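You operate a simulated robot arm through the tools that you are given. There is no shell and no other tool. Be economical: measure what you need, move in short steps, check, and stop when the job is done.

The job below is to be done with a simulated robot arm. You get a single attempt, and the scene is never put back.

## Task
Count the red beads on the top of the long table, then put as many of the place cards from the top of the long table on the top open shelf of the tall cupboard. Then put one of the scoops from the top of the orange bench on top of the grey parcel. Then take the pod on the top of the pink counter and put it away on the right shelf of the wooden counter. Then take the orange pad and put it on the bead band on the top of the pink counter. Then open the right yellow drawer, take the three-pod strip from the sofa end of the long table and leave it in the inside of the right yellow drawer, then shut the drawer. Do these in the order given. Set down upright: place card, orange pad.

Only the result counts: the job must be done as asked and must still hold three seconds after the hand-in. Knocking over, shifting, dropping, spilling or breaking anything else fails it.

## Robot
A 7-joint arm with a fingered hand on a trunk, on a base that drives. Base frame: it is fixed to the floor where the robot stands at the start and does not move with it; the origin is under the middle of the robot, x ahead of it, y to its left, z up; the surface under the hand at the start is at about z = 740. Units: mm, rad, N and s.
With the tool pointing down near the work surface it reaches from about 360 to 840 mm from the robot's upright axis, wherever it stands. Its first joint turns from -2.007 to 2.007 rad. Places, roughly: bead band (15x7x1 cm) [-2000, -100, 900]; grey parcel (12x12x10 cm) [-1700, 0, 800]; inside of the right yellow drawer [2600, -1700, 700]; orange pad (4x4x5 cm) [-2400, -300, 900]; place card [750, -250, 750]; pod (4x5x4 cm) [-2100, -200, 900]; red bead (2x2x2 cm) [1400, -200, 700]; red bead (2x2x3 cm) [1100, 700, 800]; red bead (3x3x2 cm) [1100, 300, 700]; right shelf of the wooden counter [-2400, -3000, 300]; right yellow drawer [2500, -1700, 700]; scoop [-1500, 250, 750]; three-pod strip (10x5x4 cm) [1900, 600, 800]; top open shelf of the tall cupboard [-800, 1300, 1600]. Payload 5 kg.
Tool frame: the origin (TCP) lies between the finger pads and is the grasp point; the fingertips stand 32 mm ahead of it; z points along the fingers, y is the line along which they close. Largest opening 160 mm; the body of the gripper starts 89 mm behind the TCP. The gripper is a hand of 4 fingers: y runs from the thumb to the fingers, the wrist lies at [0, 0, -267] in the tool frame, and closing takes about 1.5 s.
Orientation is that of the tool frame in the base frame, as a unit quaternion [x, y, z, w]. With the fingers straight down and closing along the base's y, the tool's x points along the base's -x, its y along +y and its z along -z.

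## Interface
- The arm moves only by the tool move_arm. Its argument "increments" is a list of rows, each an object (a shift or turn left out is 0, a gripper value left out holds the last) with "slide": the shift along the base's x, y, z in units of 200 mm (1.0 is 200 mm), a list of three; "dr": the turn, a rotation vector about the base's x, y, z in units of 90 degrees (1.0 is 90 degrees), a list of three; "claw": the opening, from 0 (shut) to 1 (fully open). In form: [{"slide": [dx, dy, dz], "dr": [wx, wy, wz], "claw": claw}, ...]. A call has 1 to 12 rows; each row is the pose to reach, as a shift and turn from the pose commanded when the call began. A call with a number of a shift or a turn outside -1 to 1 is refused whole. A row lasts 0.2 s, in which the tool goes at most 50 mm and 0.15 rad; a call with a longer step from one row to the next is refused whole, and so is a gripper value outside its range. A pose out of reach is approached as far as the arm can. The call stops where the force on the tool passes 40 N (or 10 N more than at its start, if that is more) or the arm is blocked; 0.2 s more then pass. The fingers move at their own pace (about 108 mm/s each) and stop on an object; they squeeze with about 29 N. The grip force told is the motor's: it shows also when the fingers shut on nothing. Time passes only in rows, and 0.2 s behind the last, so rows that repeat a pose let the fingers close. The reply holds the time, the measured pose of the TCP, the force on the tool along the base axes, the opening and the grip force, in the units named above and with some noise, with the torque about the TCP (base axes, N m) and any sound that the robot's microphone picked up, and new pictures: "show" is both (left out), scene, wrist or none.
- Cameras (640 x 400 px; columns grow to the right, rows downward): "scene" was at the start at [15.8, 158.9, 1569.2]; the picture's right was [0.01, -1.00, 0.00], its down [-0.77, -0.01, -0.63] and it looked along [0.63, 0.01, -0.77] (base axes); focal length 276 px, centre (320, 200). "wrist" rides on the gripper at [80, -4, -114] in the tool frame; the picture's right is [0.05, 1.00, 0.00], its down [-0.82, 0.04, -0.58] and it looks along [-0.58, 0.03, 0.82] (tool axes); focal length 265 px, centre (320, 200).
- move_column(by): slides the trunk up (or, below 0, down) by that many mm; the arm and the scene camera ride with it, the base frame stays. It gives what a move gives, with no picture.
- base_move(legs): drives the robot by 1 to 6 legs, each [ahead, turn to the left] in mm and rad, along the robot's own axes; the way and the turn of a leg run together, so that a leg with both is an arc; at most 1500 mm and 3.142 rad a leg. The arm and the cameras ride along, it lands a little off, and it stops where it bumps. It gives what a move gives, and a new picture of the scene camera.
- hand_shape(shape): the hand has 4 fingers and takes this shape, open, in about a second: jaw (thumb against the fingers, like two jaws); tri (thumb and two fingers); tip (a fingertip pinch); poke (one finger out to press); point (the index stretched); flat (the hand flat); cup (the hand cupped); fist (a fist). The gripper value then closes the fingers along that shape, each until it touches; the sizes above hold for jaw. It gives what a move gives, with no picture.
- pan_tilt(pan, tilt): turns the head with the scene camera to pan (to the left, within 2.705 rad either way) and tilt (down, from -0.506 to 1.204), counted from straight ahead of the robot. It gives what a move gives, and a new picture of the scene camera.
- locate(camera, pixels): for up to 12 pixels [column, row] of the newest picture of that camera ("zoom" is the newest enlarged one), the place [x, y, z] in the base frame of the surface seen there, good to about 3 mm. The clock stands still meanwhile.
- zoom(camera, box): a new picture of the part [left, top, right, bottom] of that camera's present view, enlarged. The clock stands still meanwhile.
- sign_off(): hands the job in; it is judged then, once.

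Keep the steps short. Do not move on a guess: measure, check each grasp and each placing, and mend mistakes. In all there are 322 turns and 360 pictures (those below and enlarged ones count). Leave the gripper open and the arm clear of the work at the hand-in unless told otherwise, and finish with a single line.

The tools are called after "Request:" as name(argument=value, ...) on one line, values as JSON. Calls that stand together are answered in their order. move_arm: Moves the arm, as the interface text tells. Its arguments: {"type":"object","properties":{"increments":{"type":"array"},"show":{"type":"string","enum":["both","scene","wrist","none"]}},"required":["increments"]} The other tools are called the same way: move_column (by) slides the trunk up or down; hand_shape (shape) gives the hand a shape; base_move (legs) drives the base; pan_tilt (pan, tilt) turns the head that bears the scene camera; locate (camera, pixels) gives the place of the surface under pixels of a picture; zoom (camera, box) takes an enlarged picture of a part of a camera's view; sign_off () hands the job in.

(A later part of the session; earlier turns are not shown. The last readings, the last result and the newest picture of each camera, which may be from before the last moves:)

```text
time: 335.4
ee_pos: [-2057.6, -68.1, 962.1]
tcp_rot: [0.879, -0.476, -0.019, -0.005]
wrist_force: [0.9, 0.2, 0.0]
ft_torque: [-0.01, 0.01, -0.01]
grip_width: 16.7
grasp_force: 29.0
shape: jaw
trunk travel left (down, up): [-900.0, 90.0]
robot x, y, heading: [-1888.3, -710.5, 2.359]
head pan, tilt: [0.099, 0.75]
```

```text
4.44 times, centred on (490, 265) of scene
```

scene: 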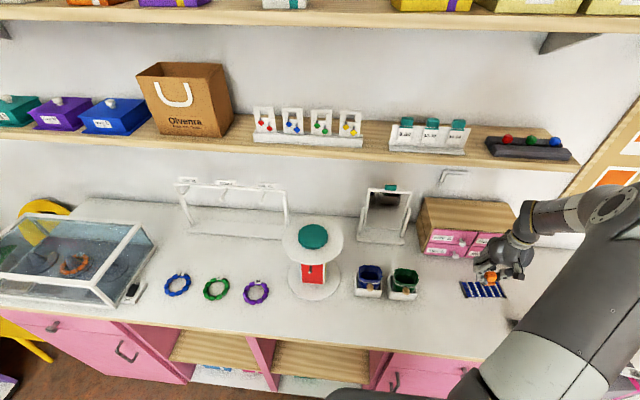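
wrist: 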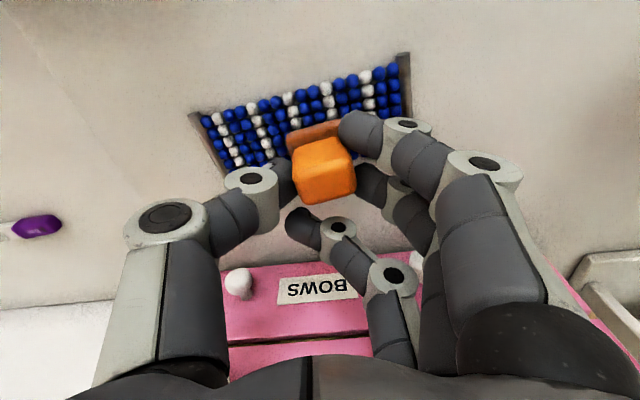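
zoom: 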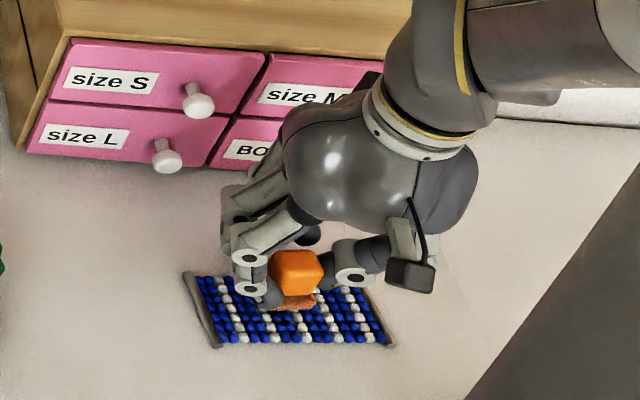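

Request:
move_arm(increments=[{"slide": [0.03, -0.03, 0]}, {"slide": [0.03, -0.03, -0.02]}, {"slide": [0.03, -0.03, -0.035]}], show="none")

Request:
zoom(camera="scene", box=[450, 250, 530, 310])

```text
time: 336.2
ee_pos: [-2050.6, -76.1, 954.5]
tcp_rot: [0.879, -0.476, -0.019, -0.005]
wrist_force: [0.0, -0.4, -0.6]
ft_torque: [0.01, -0.01, 0.01]
grip_width: 16.3
grasp_force: 29.4
shape: jaw
trunk travel left (down, up): [-900.0, 90.0]
robot x, y, heading: [-1888.7, -716.7, 2.361]
head pan, tilt: [0.099, 0.75]
```

```text
6.67 times, centred on (490, 280) of scene
```

zoom: 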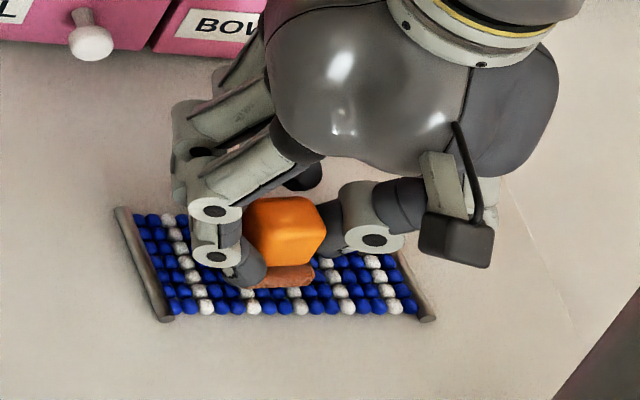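

Well centred on the band. Lower in 1–2 mm steps to contact.

Request:
move_arm(increments=[{"slide": [0, 0, -0.008]}, {"slide": [0, 0, -0.015]}], show="none")

```text
time: 336.8
ee_pos: [-2050.2, -74.6, 953.9]
tcp_rot: [0.879, -0.475, -0.019, -0.006]
wrist_force: [0.7, -1.2, 9.7]
ft_torque: [-0.2, 0.08, 0.0]
grip_width: 16.5
grasp_force: 28.8
shape: jaw
trunk travel left (down, up): [-900.0, 90.0]
robot x, y, heading: [-1884.9, -718.1, 2.358]
head pan, tilt: [0.099, 0.75]
```

Request:
move_arm(increments=[{"slide": [0, 0, 0.004], "claw": 0.13}, {"slide": [0, 0, 0.004], "claw": 0.18}, {"slide": [0, 0, 0.004], "claw": 0.25}, {"slide": [0, 0, 0.004], "claw": 0.35}, {"slide": [0, 0, 0.004], "claw": 0.42}, {"slide": [0, 0, 0.004], "claw": 0.42}], show="wrist")

Request:
zoom(camera="scene", box=[450, 250, 530, 310])

```text
time: 338.2
ee_pos: [-2050.2, -74.8, 953.9]
tcp_rot: [0.879, -0.476, -0.02, -0.006]
wrist_force: [-0.2, -0.1, -0.5]
ft_torque: [-0.01, 0.0, -0.01]
grip_width: 66.4
grasp_force: 0.0
shape: jaw
trunk travel left (down, up): [-900.0, 90.0]
robot x, y, heading: [-1886.3, -715.6, 2.362]
head pan, tilt: [0.099, 0.75]
```

wrist: 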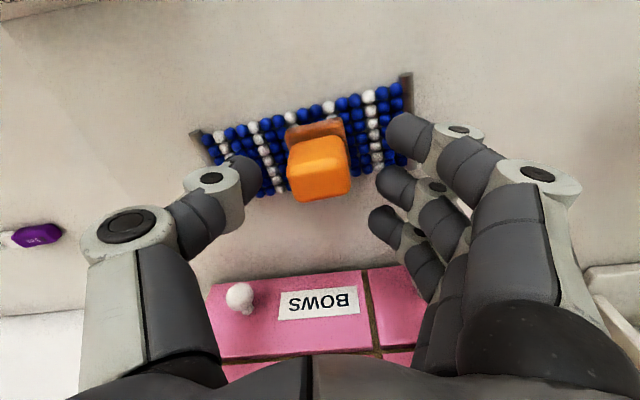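

```text
6.67 times, centred on (490, 280) of scene
```

zoom: 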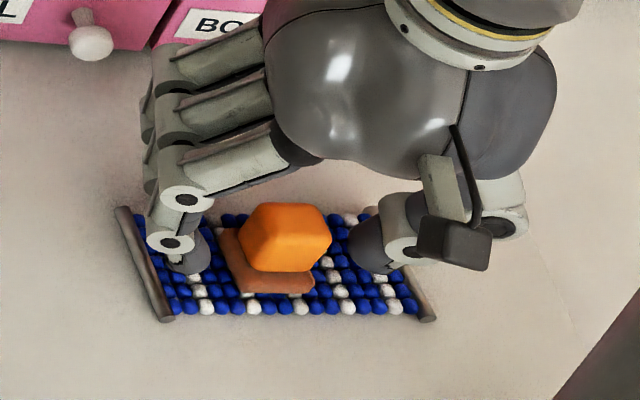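

Pad stands on the band. Raise straight, then retreat from the wall.

Request:
move_arm(increments=[{"slide": [0, 0, 0.1]}, {"slide": [0, 0, 0.3]}, {"slide": [0.04, -0.04, 0.5]}, {"slide": [0.15, -0.15, 0.65]}, {"slide": [0.3, -0.3, 0.7]}, {"slide": [0.45, -0.45, 0.75]}], show="wrist")

Request:
zoom(camera="scene", box=[430, 220, 550, 310])

```text
time: 339.6
ee_pos: [-1961.3, -166.6, 1104.3]
tcp_rot: [0.88, -0.475, -0.02, -0.006]
wrist_force: [0.0, -1.1, 0.0]
ft_torque: [0.0, 0.03, 0.0]
grip_width: 66.7
grasp_force: 0.1
shape: jaw
trunk travel left (down, up): [-900.0, 90.0]
robot x, y, heading: [-1888.7, -715.0, 2.362]
head pan, tilt: [0.099, 0.75]
```

wrist: 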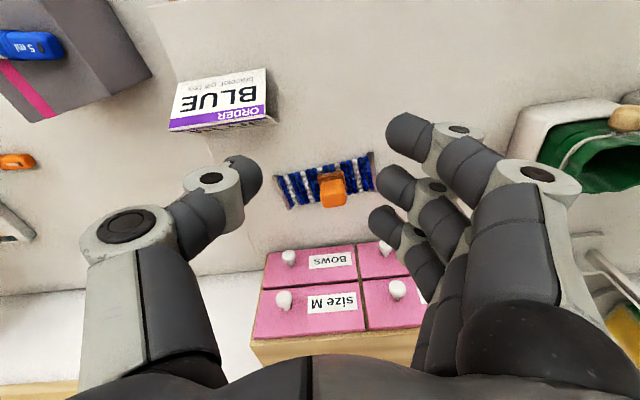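

```text
4.44 times, centred on (490, 265) of scene
```

zoom: 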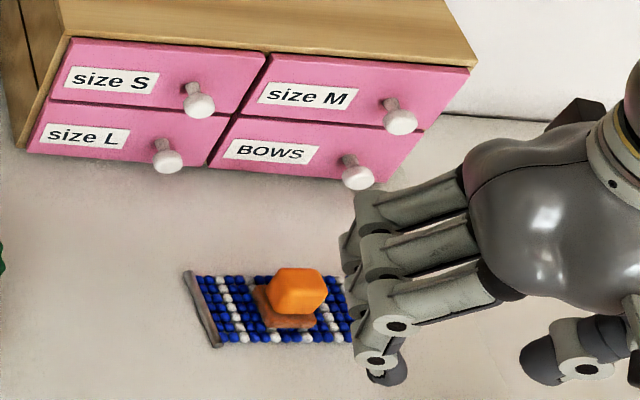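

Next: the yellow drawer on the far side of the room. I back off and drive around the table's far end.

Request:
base_move(legs=[[-450, 0], [0, 2.279], [1121, 0], [0, 0.969], [960, 0], [0, 1.0]])

Request:
pan_tilt(pan=0.0, tilt=0.4)

```text
time: 362.7
ee_pos: [-386.6, -2938.4, 1102.9]
tcp_rot: [-0.058, 0.998, 0.005, 0.018]
wrist_force: [0.5, -0.3, -1.0]
ft_torque: [-0.01, -0.02, 0.0]
grip_width: 66.1
grasp_force: 0.0
shape: jaw
trunk travel left (down, up): [-900.0, 90.0]
robot x, y, heading: [-908.9, -2759.2, 0.325]
head pan, tilt: [0.099, 0.75]
```

scene: 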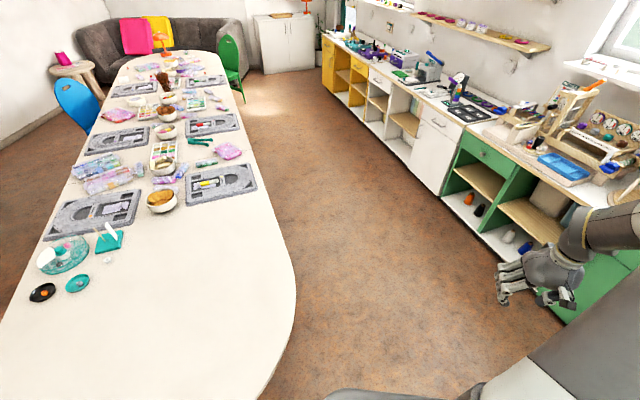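

```text
time: 363.5
ee_pos: [-386.4, -2939.7, 1103.2]
tcp_rot: [-0.058, 0.998, 0.004, 0.018]
wrist_force: [-0.8, -0.2, 0.4]
ft_torque: [0.05, 0.01, -0.02]
grip_width: 66.6
grasp_force: 0.1
shape: jaw
trunk travel left (down, up): [-900.0, 90.0]
robot x, y, heading: [-908.5, -2759.5, 0.326]
head pan, tilt: [0.0, 0.4]
```

scene: 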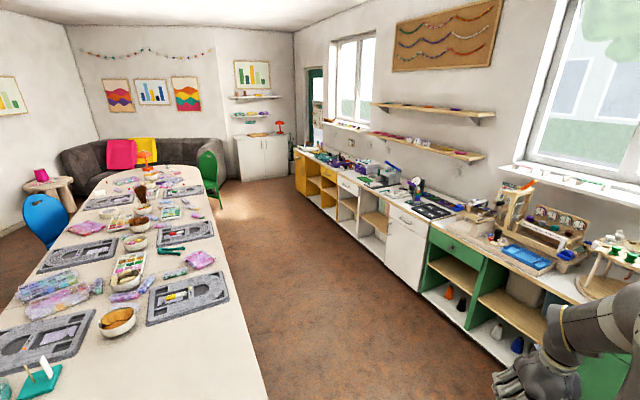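

Request:
zoom(camera="scene", box=[270, 130, 430, 230])

Request:
locate(camera="scene", pixels=[[330, 300], [260, 200], [215, 200], [300, 190], [390, 260], [480, 345], [215, 155], [250, 345], [250, 250]])

Request:
locate(camera="zoom", pixels=[[130, 125], [230, 160], [230, 175], [195, 150], [270, 170], [255, 230], [300, 200], [110, 110]])

```text
4.00 times, centred on (350, 180) of scene
```

zoom: 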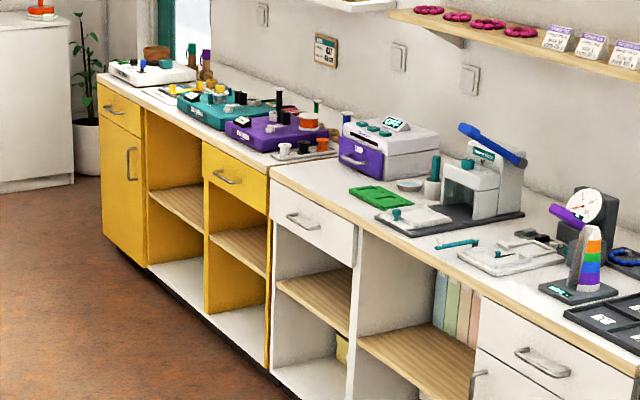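

```text
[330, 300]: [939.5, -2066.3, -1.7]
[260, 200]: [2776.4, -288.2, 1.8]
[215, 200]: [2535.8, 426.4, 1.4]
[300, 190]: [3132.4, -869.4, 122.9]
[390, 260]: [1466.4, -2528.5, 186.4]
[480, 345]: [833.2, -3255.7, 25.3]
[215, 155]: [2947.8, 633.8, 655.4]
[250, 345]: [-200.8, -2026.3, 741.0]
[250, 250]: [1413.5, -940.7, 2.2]
```

```text
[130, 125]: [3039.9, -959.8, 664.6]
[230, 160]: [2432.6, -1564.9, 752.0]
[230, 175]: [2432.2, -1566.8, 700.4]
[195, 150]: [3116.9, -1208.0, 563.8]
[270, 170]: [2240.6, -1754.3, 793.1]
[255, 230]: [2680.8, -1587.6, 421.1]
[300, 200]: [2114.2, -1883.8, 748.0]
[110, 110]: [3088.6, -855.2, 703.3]
```

Right yellow drawer front is near (2430,-1565), z≈700–780. Drive along the aisle.

Request:
base_move(legs=[[0, -0.326], [1050, 0], [0, 0.736], [1300, 0], [1126, 0], [0, -1.521]])

Request:
pan_tilt(pan=0.0, tilt=0.75)

```text
time: 387.1
ee_pos: [2011.8, -1694.3, 1102.3]
tcp_rot: [0.484, 0.875, -0.005, 0.018]
wrist_force: [0.4, -0.4, -0.4]
ft_torque: [-0.01, 0.0, 0.02]
grip_width: 66.6
grasp_force: 0.0
shape: jaw
trunk travel left (down, up): [-900.0, 90.0]
robot x, y, heading: [1948.1, -1142.5, -0.802]
head pan, tilt: [0.0, 0.4]
```

scene: 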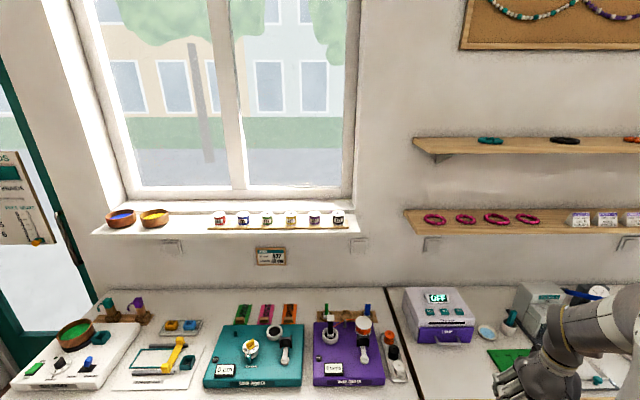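

```text
time: 388.0
ee_pos: [2010.2, -1694.4, 1103.0]
tcp_rot: [0.484, 0.875, -0.005, 0.019]
wrist_force: [0.0, -0.3, 0.4]
ft_torque: [0.0, 0.0, 0.01]
grip_width: 66.4
grasp_force: 0.1
shape: jaw
trunk travel left (down, up): [-900.0, 90.0]
robot x, y, heading: [1948.5, -1140.2, -0.804]
head pan, tilt: [0.0, 0.75]
```

scene: 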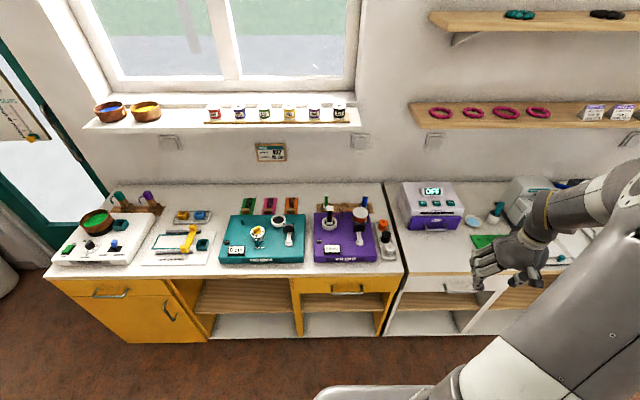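

Request:
zoom(camera="scene", box=[280, 250, 410, 330])

Request:
locate(camera="zoom", pixels=[[60, 145], [490, 145], [60, 220], [490, 220], [320, 203], [250, 205], [410, 200], [330, 195], [150, 170], [330, 210], [300, 120]])

```text
4.92 times, centred on (345, 290) of scene
```

zoom: 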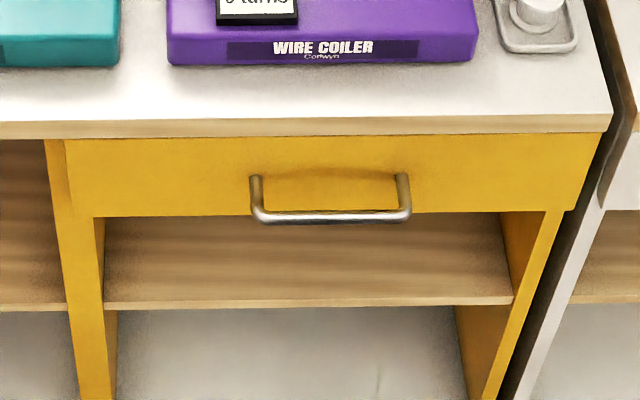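

```text
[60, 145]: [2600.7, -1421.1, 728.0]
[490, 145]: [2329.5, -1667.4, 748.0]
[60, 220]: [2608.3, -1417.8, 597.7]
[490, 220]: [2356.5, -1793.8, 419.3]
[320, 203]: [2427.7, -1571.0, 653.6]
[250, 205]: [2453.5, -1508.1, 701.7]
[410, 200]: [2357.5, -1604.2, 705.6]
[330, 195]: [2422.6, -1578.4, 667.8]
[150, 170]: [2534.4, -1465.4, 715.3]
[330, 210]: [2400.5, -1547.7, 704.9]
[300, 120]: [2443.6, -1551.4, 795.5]
```

The drawer's bar handle: centre ≈(2402,-1550,704), ~32 mm in front of the face. Plan: hold the hand horizontal pointing at the drawer, fingers above and thumb below the bar, then pull by driving backwards. First back off 120 and turn the tool.

Request:
base_move(legs=[[-120, 0]])

Request:
move_arm(increments=[{"slide": [0.1, 0.096, 0], "dr": [0, 0, -0.087]}, {"slide": [0.2, 0.193, 0], "dr": [0, 0, -0.174]}, {"slide": [0.3, 0.289, 0], "dr": [0, 0, -0.26]}, {"slide": [0.4, 0.386, 0], "dr": [0, 0, -0.347]}, {"slide": [0.5, 0.482, 0], "dr": [0, 0, -0.434]}, {"slide": [0.6, 0.578, 0], "dr": [0, 0, -0.521]}, {"slide": [0.7, 0.675, 0], "dr": [0, 0, -0.608]}, {"slide": [0.8, 0.771, 0], "dr": [0, 0, -0.694]}, {"slide": [0.9, 0.867, 0], "dr": [0, 0, -0.781]}, {"slide": [0.99, 0.957, 0], "dr": [0, 0, -0.868]}], show="none")

Request:
move_column(by=-200)

```text
time: 389.2
ee_pos: [1924.3, -1607.6, 1104.7]
tcp_rot: [0.486, 0.874, -0.005, 0.02]
wrist_force: [-0.1, 0.5, 0.0]
ft_torque: [-0.03, -0.04, -0.01]
grip_width: 66.5
grasp_force: 0.0
shape: jaw
trunk travel left (down, up): [-900.0, 90.0]
robot x, y, heading: [1864.0, -1059.8, -0.803]
head pan, tilt: [0.0, 0.75]
```

scene: 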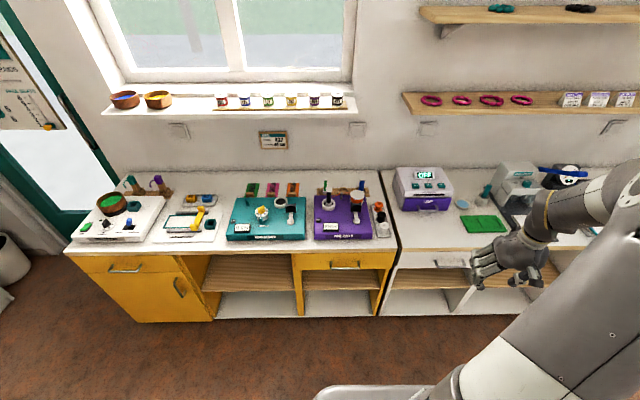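

```text
time: 391.4
ee_pos: [2124.3, -1415.2, 1103.7]
tcp_rot: [0.928, 0.373, -0.016, 0.01]
wrist_force: [-0.2, 0.8, 0.2]
ft_torque: [-0.02, 0.01, -0.01]
grip_width: 66.6
grasp_force: 0.1
shape: jaw
trunk travel left (down, up): [-900.0, 90.0]
robot x, y, heading: [1866.3, -1060.1, -0.803]
head pan, tilt: [0.0, 0.75]
```

```text
time: 393.6
ee_pos: [2125.0, -1416.1, 904.0]
tcp_rot: [0.928, 0.373, -0.016, 0.01]
wrist_force: [0.7, -0.3, 0.5]
ft_torque: [-0.02, 0.02, 0.0]
grip_width: 66.5
grasp_force: 0.1
shape: jaw
trunk travel left (down, up): [-700.0, 290.0]
robot x, y, heading: [1861.8, -1056.5, -0.807]
head pan, tilt: [0.0, 0.75]
```

Request:
move_arm(increments=[{"slide": [0.09, -0.026, 0], "dr": [-0.064, -0.064, 0.002]}, {"slide": [0.18, -0.053, 0], "dr": [-0.128, -0.128, 0.004]}, {"slide": [0.27, -0.079, 0], "dr": [-0.192, -0.192, 0.005]}, {"slide": [0.36, -0.105, 0], "dr": [-0.256, -0.256, 0.007]}, {"slide": [0.45, -0.13, 0], "dr": [-0.32, -0.32, 0.009]}, {"slide": [0.54, -0.158, 0], "dr": [-0.384, -0.383, 0.011]}, {"slide": [0.63, -0.184, 0], "dr": [-0.448, -0.447, 0.013]}, {"slide": [0.72, -0.21, 0], "dr": [-0.512, -0.511, 0.015]}, {"slide": [0.81, -0.237, 0], "dr": [-0.576, -0.575, 0.016]}, {"slide": [0.9, -0.263, 0], "dr": [-0.64, -0.639, 0.018]}, {"slide": [0.99, -0.29, 0], "dr": [-0.704, -0.703, 0.02]}], show="both")

```text
time: 396.0
ee_pos: [2322.6, -1473.7, 902.2]
tcp_rot: [0.656, 0.264, 0.264, 0.656]
wrist_force: [-0.1, 0.2, -0.2]
ft_torque: [0.01, -0.01, 0.0]
grip_width: 66.6
grasp_force: 0.1
shape: jaw
out of reach, approached as far as the arm can: row 5, 6, 7, 8, 9
trunk travel left (down, up): [-700.0, 290.0]
robot x, y, heading: [1865.1, -1056.8, -0.808]
head pan, tilt: [0.0, 0.75]
```

scene: 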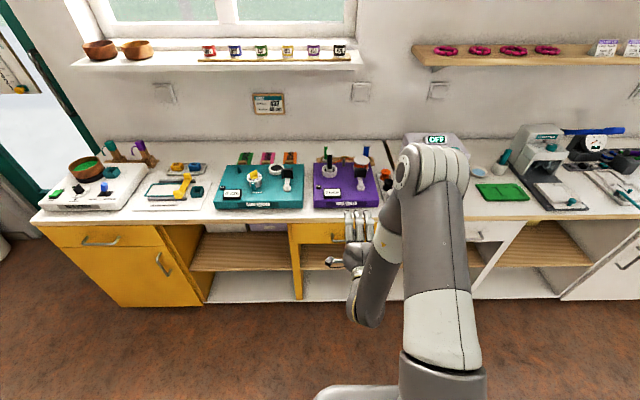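
wrist: 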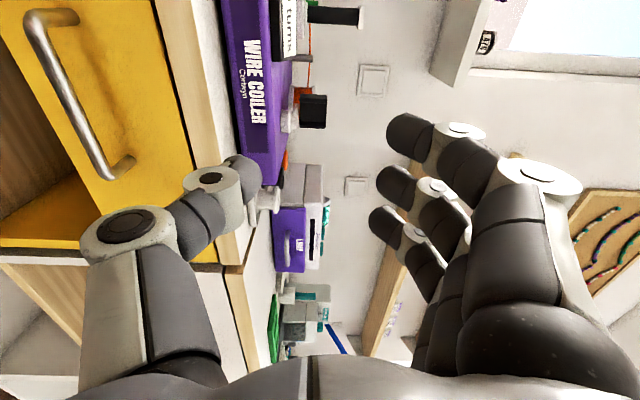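

Orientation reached. Lower by trunk to handle height.

Request:
move_column(by=-198)

Request:
move_arm(increments=[{"claw": 0.42}], show="wrist")

Request:
pan_tilt(pan=0.0, tilt=0.6)

```text
time: 398.1
ee_pos: [2321.9, -1474.3, 704.9]
tcp_rot: [0.657, 0.264, 0.264, 0.655]
wrist_force: [-0.6, 0.1, 1.1]
ft_torque: [0.01, -0.02, 0.01]
grip_width: 66.7
grasp_force: 0.1
shape: jaw
trunk travel left (down, up): [-502.0, 488.0]
robot x, y, heading: [1866.3, -1056.5, -0.802]
head pan, tilt: [0.0, 0.75]
```

```text
time: 398.5
ee_pos: [2321.6, -1473.3, 705.2]
tcp_rot: [0.656, 0.264, 0.265, 0.656]
wrist_force: [0.7, -0.3, -0.5]
ft_torque: [-0.01, 0.0, 0.01]
grip_width: 67.0
grasp_force: 0.1
shape: jaw
trunk travel left (down, up): [-502.0, 488.0]
robot x, y, heading: [1867.2, -1059.3, -0.8]
head pan, tilt: [0.0, 0.75]
```

wrist: 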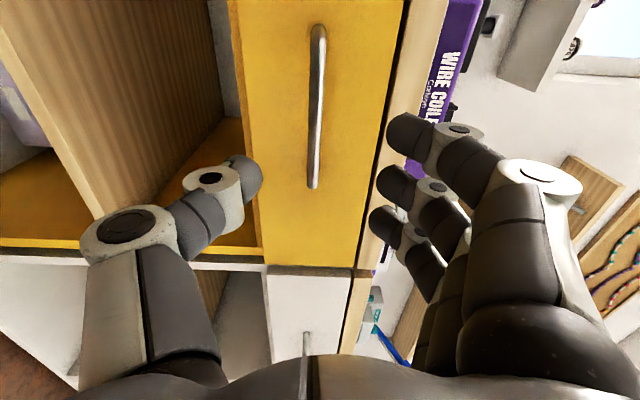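

```text
time: 399.2
ee_pos: [2321.6, -1473.9, 705.7]
tcp_rot: [0.656, 0.264, 0.264, 0.656]
wrist_force: [-0.3, -0.2, 0.0]
ft_torque: [-0.02, -0.02, 0.01]
grip_width: 66.6
grasp_force: 0.0
shape: jaw
trunk travel left (down, up): [-502.0, 488.0]
robot x, y, heading: [1871.2, -1055.6, -0.801]
head pan, tilt: [0.0, 0.6]
```

scene: 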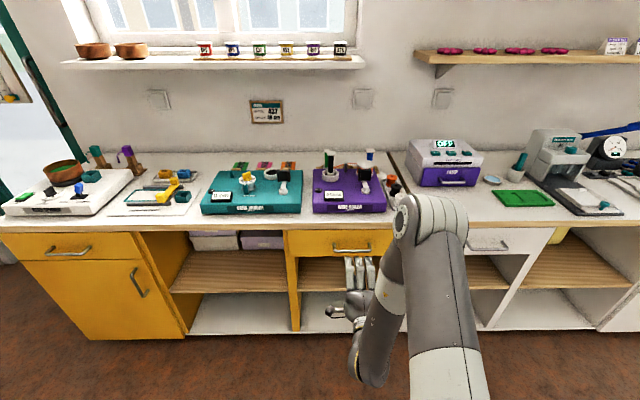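

Request:
locate(camera="wrist", pixels=[[319, 32], [317, 70], [316, 110], [314, 150], [312, 183], [280, 110], [360, 110], [340, 110], [280, 200], [350, 200]])

```text
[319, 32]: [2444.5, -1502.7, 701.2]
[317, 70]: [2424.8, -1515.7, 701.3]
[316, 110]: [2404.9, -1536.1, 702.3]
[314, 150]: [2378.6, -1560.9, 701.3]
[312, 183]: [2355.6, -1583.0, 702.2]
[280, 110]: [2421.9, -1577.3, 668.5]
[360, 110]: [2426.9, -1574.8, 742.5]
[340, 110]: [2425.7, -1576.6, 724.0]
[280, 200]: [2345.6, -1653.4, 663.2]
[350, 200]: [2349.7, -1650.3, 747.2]
```

Request:
move_arm(increments=[{"slide": [0.13, -0.11, -0.01]}, {"slide": [0.26, -0.22, -0.017]}, {"slide": [0.39, -0.333, -0.017]}], show="wrist")

```text
time: 400.0
ee_pos: [2400.4, -1541.3, 700.6]
tcp_rot: [0.656, 0.264, 0.265, 0.655]
wrist_force: [0.3, -0.3, 0.0]
ft_torque: [-0.02, 0.0, 0.02]
grip_width: 66.9
grasp_force: 0.0
shape: jaw
trunk travel left (down, up): [-502.0, 488.0]
robot x, y, heading: [1865.5, -1055.4, -0.801]
head pan, tilt: [0.0, 0.6]
```

wrist: 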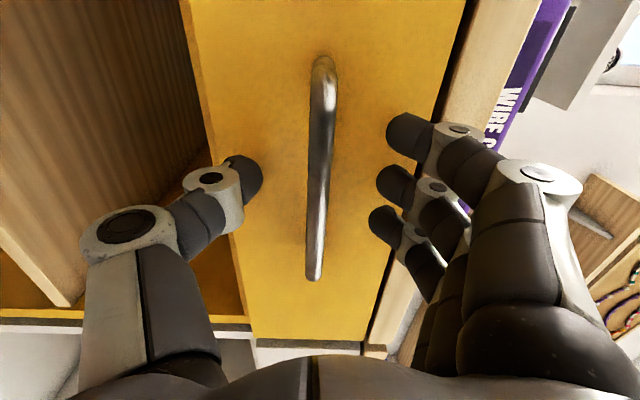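

Request:
move_arm(increments=[{"claw": 0.2}, {"claw": 0.0}, {"claw": 0.0}, {"claw": 0.0}, {"claw": 0.0}], show="wrist")

```text
time: 401.2
ee_pos: [2400.9, -1541.2, 702.6]
tcp_rot: [0.655, 0.264, 0.265, 0.656]
wrist_force: [4.5, -3.4, 1.5]
ft_torque: [-0.04, 0.0, 0.02]
grip_width: 0.0
grasp_force: 28.8
shape: jaw
trunk travel left (down, up): [-502.0, 488.0]
robot x, y, heading: [1864.8, -1058.3, -0.808]
head pan, tilt: [0.0, 0.6]
```

wrist: 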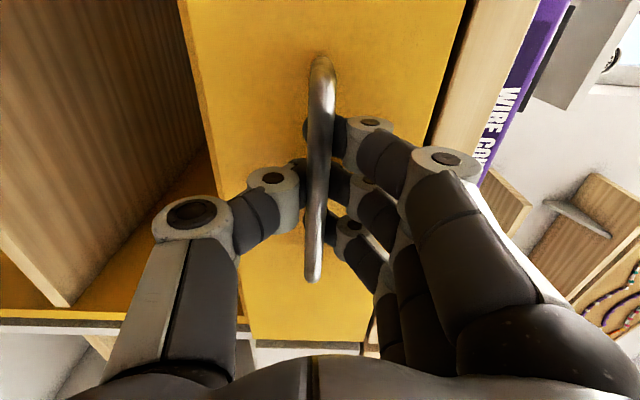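

Fingers hook the bar. Pull by backing up 120 mm.

Request:
base_move(legs=[[-120, 0]])

Request:
zoom(camera="wrist", box=[0, 0, 640, 400])

```text
time: 402.5
ee_pos: [2317.3, -1455.0, 701.8]
tcp_rot: [0.656, 0.263, 0.263, 0.656]
wrist_force: [-3.2, -1.5, 3.5]
ft_torque: [-0.08, -0.01, 0.0]
grip_width: 0.1
grasp_force: 29.3
shape: jaw
trunk travel left (down, up): [-502.0, 488.0]
robot x, y, heading: [1781.6, -968.8, -0.806]
head pan, tilt: [0.0, 0.6]
```

scene: 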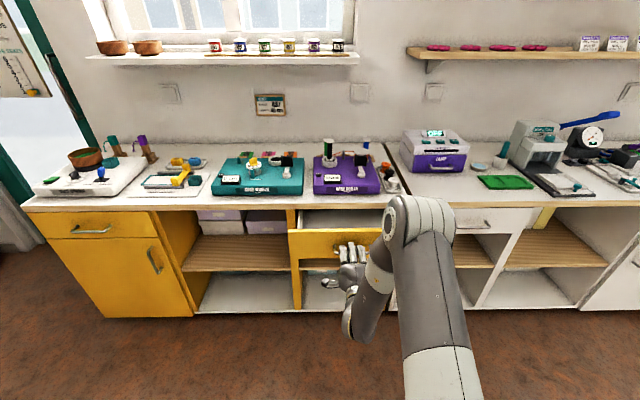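

```text
1.00 times, centred on (320, 200) of wrist (not enlarged: the box is as wide or as high as the picture)
```

zoom: 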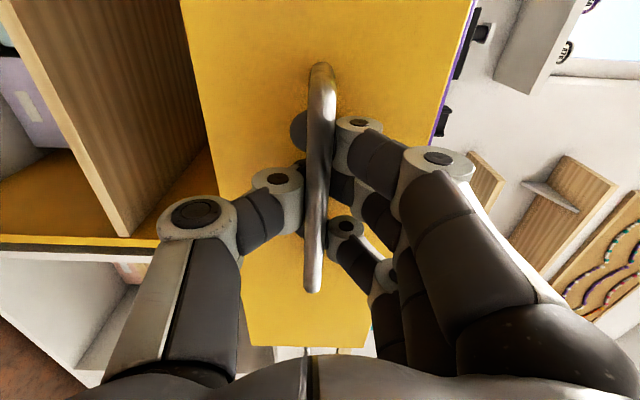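

Drawer opens. Pull 160 mm more.

Request:
base_move(legs=[[-165, 0]])

```text
time: 403.9
ee_pos: [2203.9, -1337.9, 701.8]
tcp_rot: [0.656, 0.264, 0.263, 0.656]
wrist_force: [-8.7, -6.9, 3.4]
ft_torque: [-0.09, -0.08, 0.01]
grip_width: 0.0
grasp_force: 29.3
shape: jaw
trunk travel left (down, up): [-502.0, 488.0]
robot x, y, heading: [1672.2, -857.5, -0.802]
head pan, tilt: [0.0, 0.6]
```

scene: 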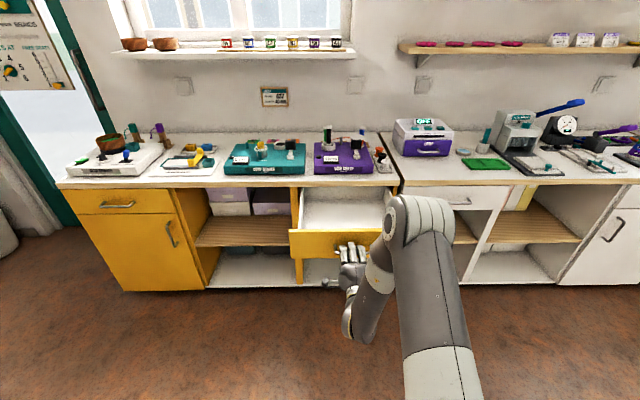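

Drawer is ~280 mm open. Release the handle and retreat.

Request:
move_arm(increments=[{"claw": 0.2}, {"claw": 0.42}, {"claw": 0.45}, {"claw": 0.45}, {"slide": [-0.1, 0.1, 0]}, {"slide": [-0.26, 0.27, 0]}, {"slide": [-0.4, 0.41, 0]}], show="both")

```text
time: 405.5
ee_pos: [2124.4, -1254.8, 701.6]
tcp_rot: [0.656, 0.264, 0.263, 0.656]
wrist_force: [-0.7, 0.4, -1.1]
ft_torque: [-0.01, -0.01, -0.03]
grip_width: 71.4
grasp_force: 0.1
shape: jaw
trunk travel left (down, up): [-502.0, 488.0]
robot x, y, heading: [1667.7, -854.7, -0.804]
head pan, tilt: [0.0, 0.6]
```

scene: 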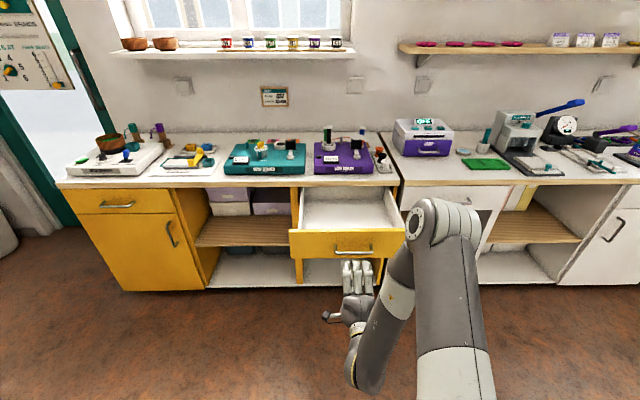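
wrist: 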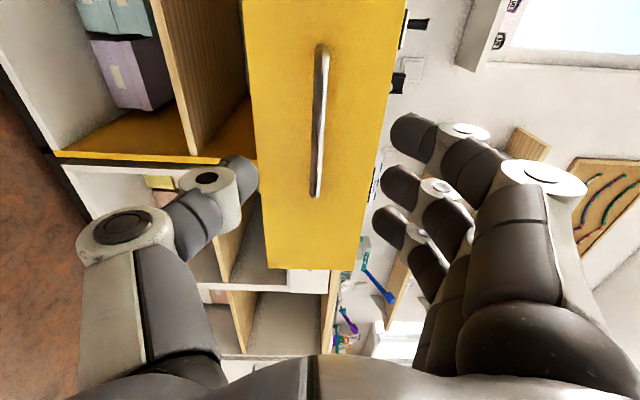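

Request:
zoom(camera="scene", box=[280, 170, 420, 270])

Request:
locate(camera="zoom", pixels=[[300, 170], [300, 230], [100, 160], [500, 160], [60, 285], [540, 270], [300, 285], [120, 100], [480, 90], [300, 330]])

```text
4.00 times, centred on (350, 220) of scene
```

zoom: 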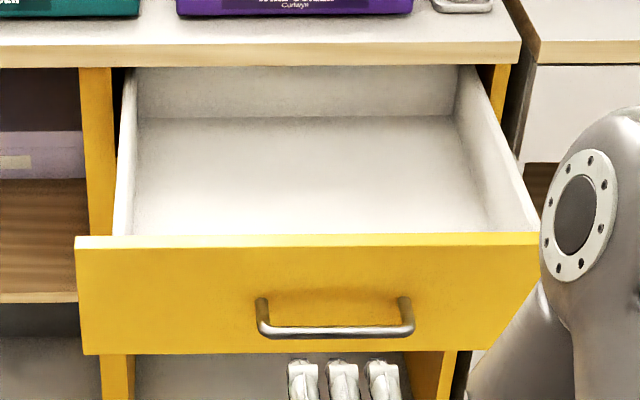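

```text
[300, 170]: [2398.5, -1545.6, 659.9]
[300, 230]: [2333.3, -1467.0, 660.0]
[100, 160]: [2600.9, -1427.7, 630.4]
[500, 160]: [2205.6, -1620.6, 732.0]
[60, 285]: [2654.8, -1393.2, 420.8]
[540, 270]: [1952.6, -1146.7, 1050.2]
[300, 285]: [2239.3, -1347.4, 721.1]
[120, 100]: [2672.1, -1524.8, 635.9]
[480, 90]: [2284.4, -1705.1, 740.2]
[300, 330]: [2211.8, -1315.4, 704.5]
```

Drawer floor z=660, target spot ≈(2330,-1453). Raise the trunk, straighten the tool, then go look for the strip.

Request:
move_column(by=398)

Request:
move_arm(increments=[{"dr": [0.064, 0.064, -0.002]}, {"dr": [0.128, 0.128, -0.004]}, {"dr": [0.192, 0.192, -0.005]}, {"dr": [0.256, 0.256, -0.007]}, {"dr": [0.32, 0.32, -0.009]}, {"dr": [0.384, 0.383, -0.011]}, {"dr": [0.448, 0.447, -0.013]}, {"dr": [0.512, 0.511, -0.015]}, {"dr": [0.576, 0.575, -0.016]}, {"dr": [0.64, 0.639, -0.018]}, {"dr": [0.704, 0.703, -0.02]}], show="none")

Request:
pan_tilt(pan=1.9, tilt=0.6)

```text
time: 409.3
ee_pos: [2123.8, -1254.7, 1100.1]
tcp_rot: [0.656, 0.264, 0.263, 0.656]
wrist_force: [0.0, 1.1, -0.2]
ft_torque: [0.01, -0.01, -0.01]
grip_width: 71.6
grasp_force: 0.1
shape: jaw
trunk travel left (down, up): [-900.0, 90.0]
robot x, y, heading: [1670.0, -855.0, -0.808]
head pan, tilt: [0.0, 0.6]
```

```text
time: 411.7
ee_pos: [2124.6, -1256.1, 1099.3]
tcp_rot: [0.927, 0.375, -0.019, 0.01]
wrist_force: [-0.2, -0.2, 0.0]
ft_torque: [0.06, 0.05, -0.02]
grip_width: 71.9
grasp_force: 0.1
shape: jaw
trunk travel left (down, up): [-900.0, 90.0]
robot x, y, heading: [1666.3, -849.3, -0.802]
head pan, tilt: [0.0, 0.6]
```

```text
time: 413.6
ee_pos: [2124.2, -1253.7, 1098.2]
tcp_rot: [0.927, 0.374, -0.017, 0.011]
wrist_force: [-0.1, 0.6, 1.0]
ft_torque: [-0.02, -0.01, 0.0]
grip_width: 71.6
grasp_force: 0.0
shape: jaw
trunk travel left (down, up): [-900.0, 90.0]
robot x, y, heading: [1670.8, -849.6, -0.805]
head pan, tilt: [1.901, 0.6]
```

scene: 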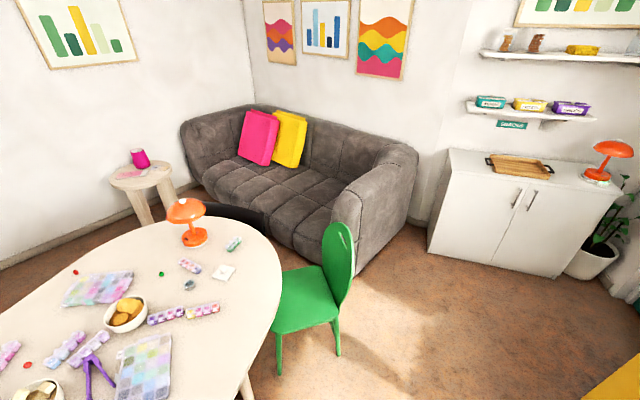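

Request:
zoom(camera="scene", box=[110, 190, 290, 330])

Request:
locate(camera="zoom", pixels=[[437, 192], [420, 197], [455, 185], [290, 265], [140, 450], [600, 240], [565, 330], [500, 400], [270, 160]])

Request:
locate(camera="scene", pixels=[[280, 370], [340, 350], [275, 300], [340, 235], [330, 320], [282, 255], [275, 310], [250, 350], [300, 340]])

```text
2.86 times, centred on (200, 260) of scene
```

zoom: 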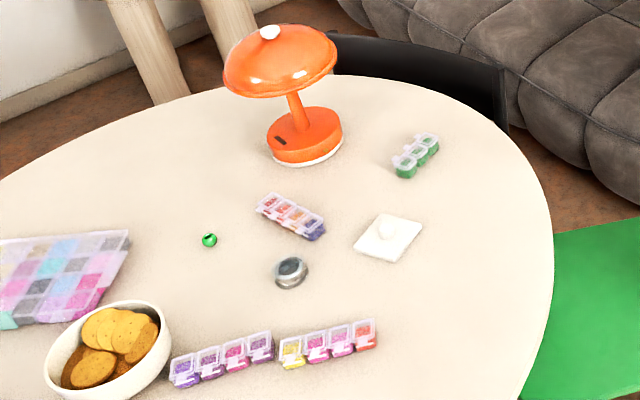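

```text
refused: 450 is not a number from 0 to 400
```

```text
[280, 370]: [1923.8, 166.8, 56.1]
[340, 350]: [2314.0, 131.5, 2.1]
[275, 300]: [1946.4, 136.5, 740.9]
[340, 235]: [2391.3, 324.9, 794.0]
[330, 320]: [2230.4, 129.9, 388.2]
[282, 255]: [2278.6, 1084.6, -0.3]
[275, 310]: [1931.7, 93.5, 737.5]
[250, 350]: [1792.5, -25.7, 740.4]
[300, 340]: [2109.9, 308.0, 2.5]
```

Request:
locate(camera="zoom", pixels=[[417, 150], [405, 160], [430, 145], [402, 172], [435, 150], [545, 290], [550, 220], [520, 390], [440, 100], [395, 238], [300, 155], [570, 390]])

Request:
zoom(camera="scene", box=[200, 215, 260, 265])

```text
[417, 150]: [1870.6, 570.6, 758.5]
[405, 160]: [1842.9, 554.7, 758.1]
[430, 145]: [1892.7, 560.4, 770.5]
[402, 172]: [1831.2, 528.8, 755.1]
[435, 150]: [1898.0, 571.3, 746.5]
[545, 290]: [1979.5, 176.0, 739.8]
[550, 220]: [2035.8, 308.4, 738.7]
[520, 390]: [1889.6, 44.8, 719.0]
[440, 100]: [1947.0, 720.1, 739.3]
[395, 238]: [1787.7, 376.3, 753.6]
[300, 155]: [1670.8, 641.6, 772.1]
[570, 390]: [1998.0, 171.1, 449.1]
```

```text
8.00 times, centred on (230, 240) of scene
```

zoom: 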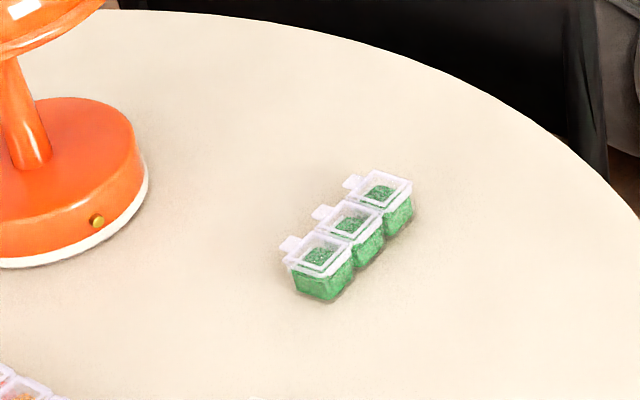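

The green strip is the one with three pods, centre ≈(1865,562), long axis ≈33°. Green chair stands at about (2000–2400,130–400). I drive to (2050,-220).

Request:
base_move(legs=[[0, 1.83], [736, 0], [0, 0.72]])

Request:
pan_tilt(pan=0.1, tilt=0.85)

```text
time: 424.0
ee_pos: [1886.6, 368.0, 1099.3]
tcp_rot: [-0.094, 0.995, 0.005, 0.02]
wrist_force: [0.3, 0.3, -0.6]
ft_torque: [0.0, -0.01, -0.01]
grip_width: 71.4
grasp_force: 0.1
shape: jaw
trunk travel left (down, up): [-900.0, 90.0]
robot x, y, heading: [2046.4, -218.0, 1.765]
head pan, tilt: [1.901, 0.6]
```

scene: 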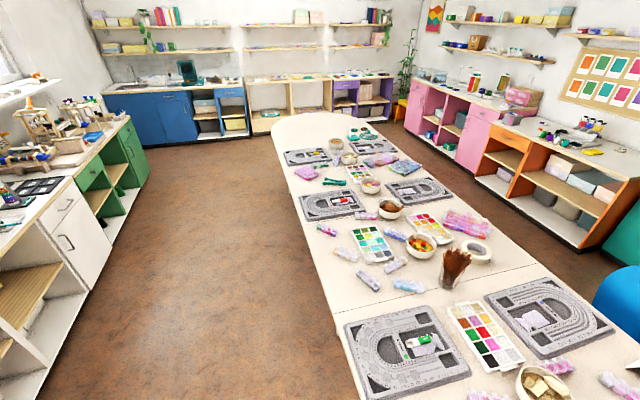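

```text
time: 425.8
ee_pos: [1886.2, 367.0, 1100.1]
tcp_rot: [-0.093, 0.995, 0.006, 0.02]
wrist_force: [0.7, -0.4, -1.2]
ft_torque: [0.0, -0.01, -0.02]
grip_width: 71.5
grasp_force: 0.0
shape: jaw
trunk travel left (down, up): [-900.0, 90.0]
robot x, y, heading: [2046.1, -217.9, 1.753]
head pan, tilt: [0.099, 0.85]
```

scene: 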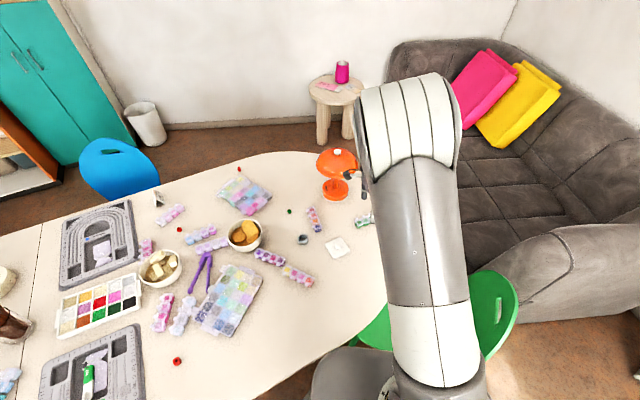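

Request:
move_arm(increments=[{"slide": [-0.025, 0.24, 0], "dr": [0, 0, 0.08]}, {"slide": [-0.05, 0.48, 0], "dr": [0, 0, 0.16]}, {"slide": [-0.08, 0.72, 0], "dr": [0, 0, 0.25]}, {"slide": [-0.105, 0.95, 0], "dr": [0, 0, 0.25], "claw": 0.55}], show="none")

Request:
move_column(by=-170)

Request:
move_arm(increments=[{"slide": [0, 0, -0.05]}], show="both")

```text
time: 426.8
ee_pos: [1865.0, 559.0, 1097.8]
tcp_rot: [-0.285, 0.958, 0.008, 0.017]
wrist_force: [0.1, 0.6, -0.6]
ft_torque: [-0.03, 0.01, -0.01]
grip_width: 87.3
grasp_force: 0.0
shape: jaw
trunk travel left (down, up): [-900.0, 90.0]
robot x, y, heading: [2047.7, -215.3, 1.759]
head pan, tilt: [0.099, 0.85]
```

```text
time: 428.7
ee_pos: [1865.3, 557.6, 929.0]
tcp_rot: [-0.286, 0.958, 0.009, 0.018]
wrist_force: [-0.5, 0.7, 0.6]
ft_torque: [0.03, -0.01, 0.01]
grip_width: 87.3
grasp_force: 0.0
shape: jaw
trunk travel left (down, up): [-730.0, 260.0]
robot x, y, heading: [2049.6, -214.8, 1.758]
head pan, tilt: [0.099, 0.85]
```

```text
time: 429.1
ee_pos: [1865.2, 559.0, 917.8]
tcp_rot: [-0.285, 0.958, 0.009, 0.019]
wrist_force: [0.4, 0.3, 0.4]
ft_torque: [-0.02, 0.0, 0.0]
grip_width: 87.2
grasp_force: 0.1
shape: jaw
trunk travel left (down, up): [-730.0, 260.0]
robot x, y, heading: [2049.3, -216.1, 1.756]
head pan, tilt: [0.099, 0.85]
```

scene: 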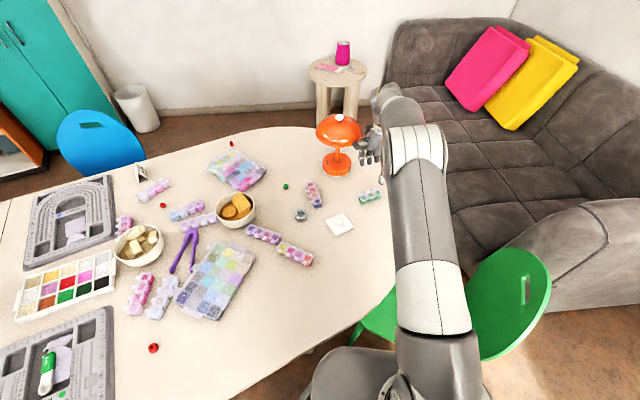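
wrist: 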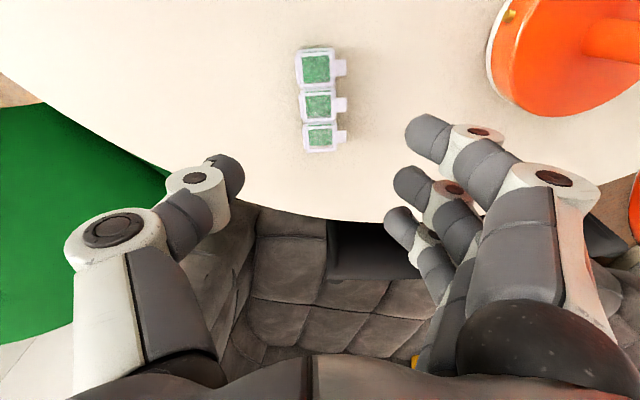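

Request:
locate(camera="wrist", pixels=[[316, 65], [318, 105], [320, 135], [300, 65], [340, 68], [303, 135], [345, 135], [320, 150], [315, 52], [530, 60], [490, 80], [600, 40]])

Request:
locate(camera="scene", pixels=[[337, 160], [338, 120], [358, 128], [318, 130], [338, 145]])

```text
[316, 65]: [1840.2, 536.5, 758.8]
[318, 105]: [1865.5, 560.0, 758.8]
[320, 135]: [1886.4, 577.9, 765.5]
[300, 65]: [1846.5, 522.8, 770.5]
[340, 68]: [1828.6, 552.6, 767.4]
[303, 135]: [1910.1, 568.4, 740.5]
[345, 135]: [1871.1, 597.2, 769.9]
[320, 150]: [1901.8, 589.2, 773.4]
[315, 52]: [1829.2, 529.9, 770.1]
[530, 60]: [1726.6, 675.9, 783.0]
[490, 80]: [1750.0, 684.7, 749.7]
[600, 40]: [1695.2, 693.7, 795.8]
```

```text
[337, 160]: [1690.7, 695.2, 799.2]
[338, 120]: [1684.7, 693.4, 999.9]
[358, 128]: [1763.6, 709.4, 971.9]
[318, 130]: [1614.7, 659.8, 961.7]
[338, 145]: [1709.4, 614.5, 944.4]
```

Request:
move_arm(increments=[{"slide": [0, 0.005, -0.2], "dr": [0, 0, 0.03]}, {"slide": [0.005, 0.005, -0.4], "dr": [0, 0, 0.045]}, {"slide": [0.005, 0.005, -0.56], "dr": [0, 0, 0.045]}], show="wrist")

```text
time: 429.9
ee_pos: [1867.1, 558.3, 805.6]
tcp_rot: [-0.319, 0.948, 0.01, 0.018]
wrist_force: [0.0, 0.6, 1.4]
ft_torque: [-0.02, 0.0, -0.02]
grip_width: 87.3
grasp_force: 0.0
shape: jaw
trunk travel left (down, up): [-730.0, 260.0]
robot x, y, heading: [2048.7, -216.1, 1.764]
head pan, tilt: [0.099, 0.85]
```

wrist: 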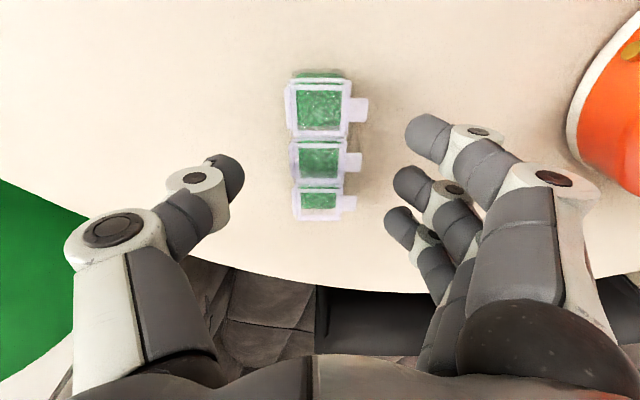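

Request:
move_arm(increments=[{"slide": [0, 0.005, -0.08]}, {"slide": [0, 0.005, -0.14]}, {"slide": [0, 0.005, -0.14], "claw": 0.3}, {"slide": [0, 0.005, -0.14], "claw": 0.1}, {"slide": [0, 0.005, -0.14]}, {"slide": [0, 0.005, -0.14]}, {"slide": [0, 0.005, -0.14]}], show="wrist")

Request:
move_arm(increments=[{"slide": [0, 0, 0.05]}, {"slide": [0, 0, 0.15]}, {"slide": [0, 0, 0.2]}], show="wrist")

```text
time: 431.5
ee_pos: [1866.6, 560.4, 777.9]
tcp_rot: [-0.318, 0.948, 0.009, 0.017]
wrist_force: [0.5, -0.5, 0.3]
ft_torque: [-0.03, 0.02, 0.0]
grip_width: 29.0
grasp_force: 28.9
shape: jaw
trunk travel left (down, up): [-730.0, 260.0]
robot x, y, heading: [2048.0, -219.7, 1.759]
head pan, tilt: [0.099, 0.85]
```

wrist: 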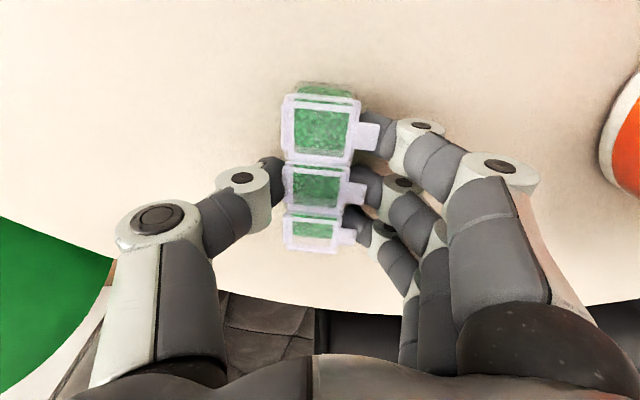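

```text
time: 432.3
ee_pos: [1867.1, 562.0, 819.0]
tcp_rot: [-0.319, 0.947, 0.01, 0.018]
wrist_force: [-0.3, 0.7, -0.9]
ft_torque: [0.02, -0.01, -0.03]
grip_width: 29.2
grasp_force: 29.0
shape: jaw
trunk travel left (down, up): [-730.0, 260.0]
robot x, y, heading: [2044.9, -216.6, 1.758]
head pan, tilt: [0.099, 0.85]
```

wrist: 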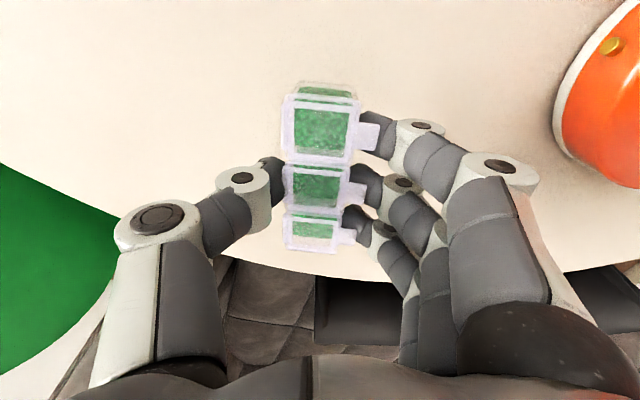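

Firm grip. Lift and retract.

Request:
move_arm(increments=[{"slide": [0, 0, 0.24]}, {"slide": [0, 0, 0.48]}, {"slide": [0, 0, 0.72]}, {"slide": [0, 0, 0.95]}, {"slide": [0.05, -0.2, 0.95]}, {"slide": [0.1, -0.43, 0.95]}, {"slide": [0.15, -0.65, 0.95]}, {"slide": [0.2, -0.88, 0.95]}], show="wrist")

```text
time: 434.1
ee_pos: [1905.3, 383.5, 1009.9]
tcp_rot: [-0.319, 0.948, 0.011, 0.017]
wrist_force: [0.4, -1.5, -1.0]
ft_torque: [0.03, -0.01, -0.01]
grip_width: 28.7
grasp_force: 29.5
shape: jaw
trunk travel left (down, up): [-730.0, 260.0]
robot x, y, heading: [2047.2, -221.9, 1.759]
head pan, tilt: [0.099, 0.85]
```

wrist: 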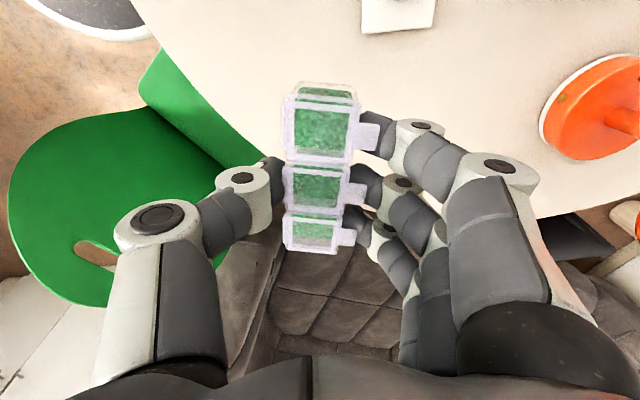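

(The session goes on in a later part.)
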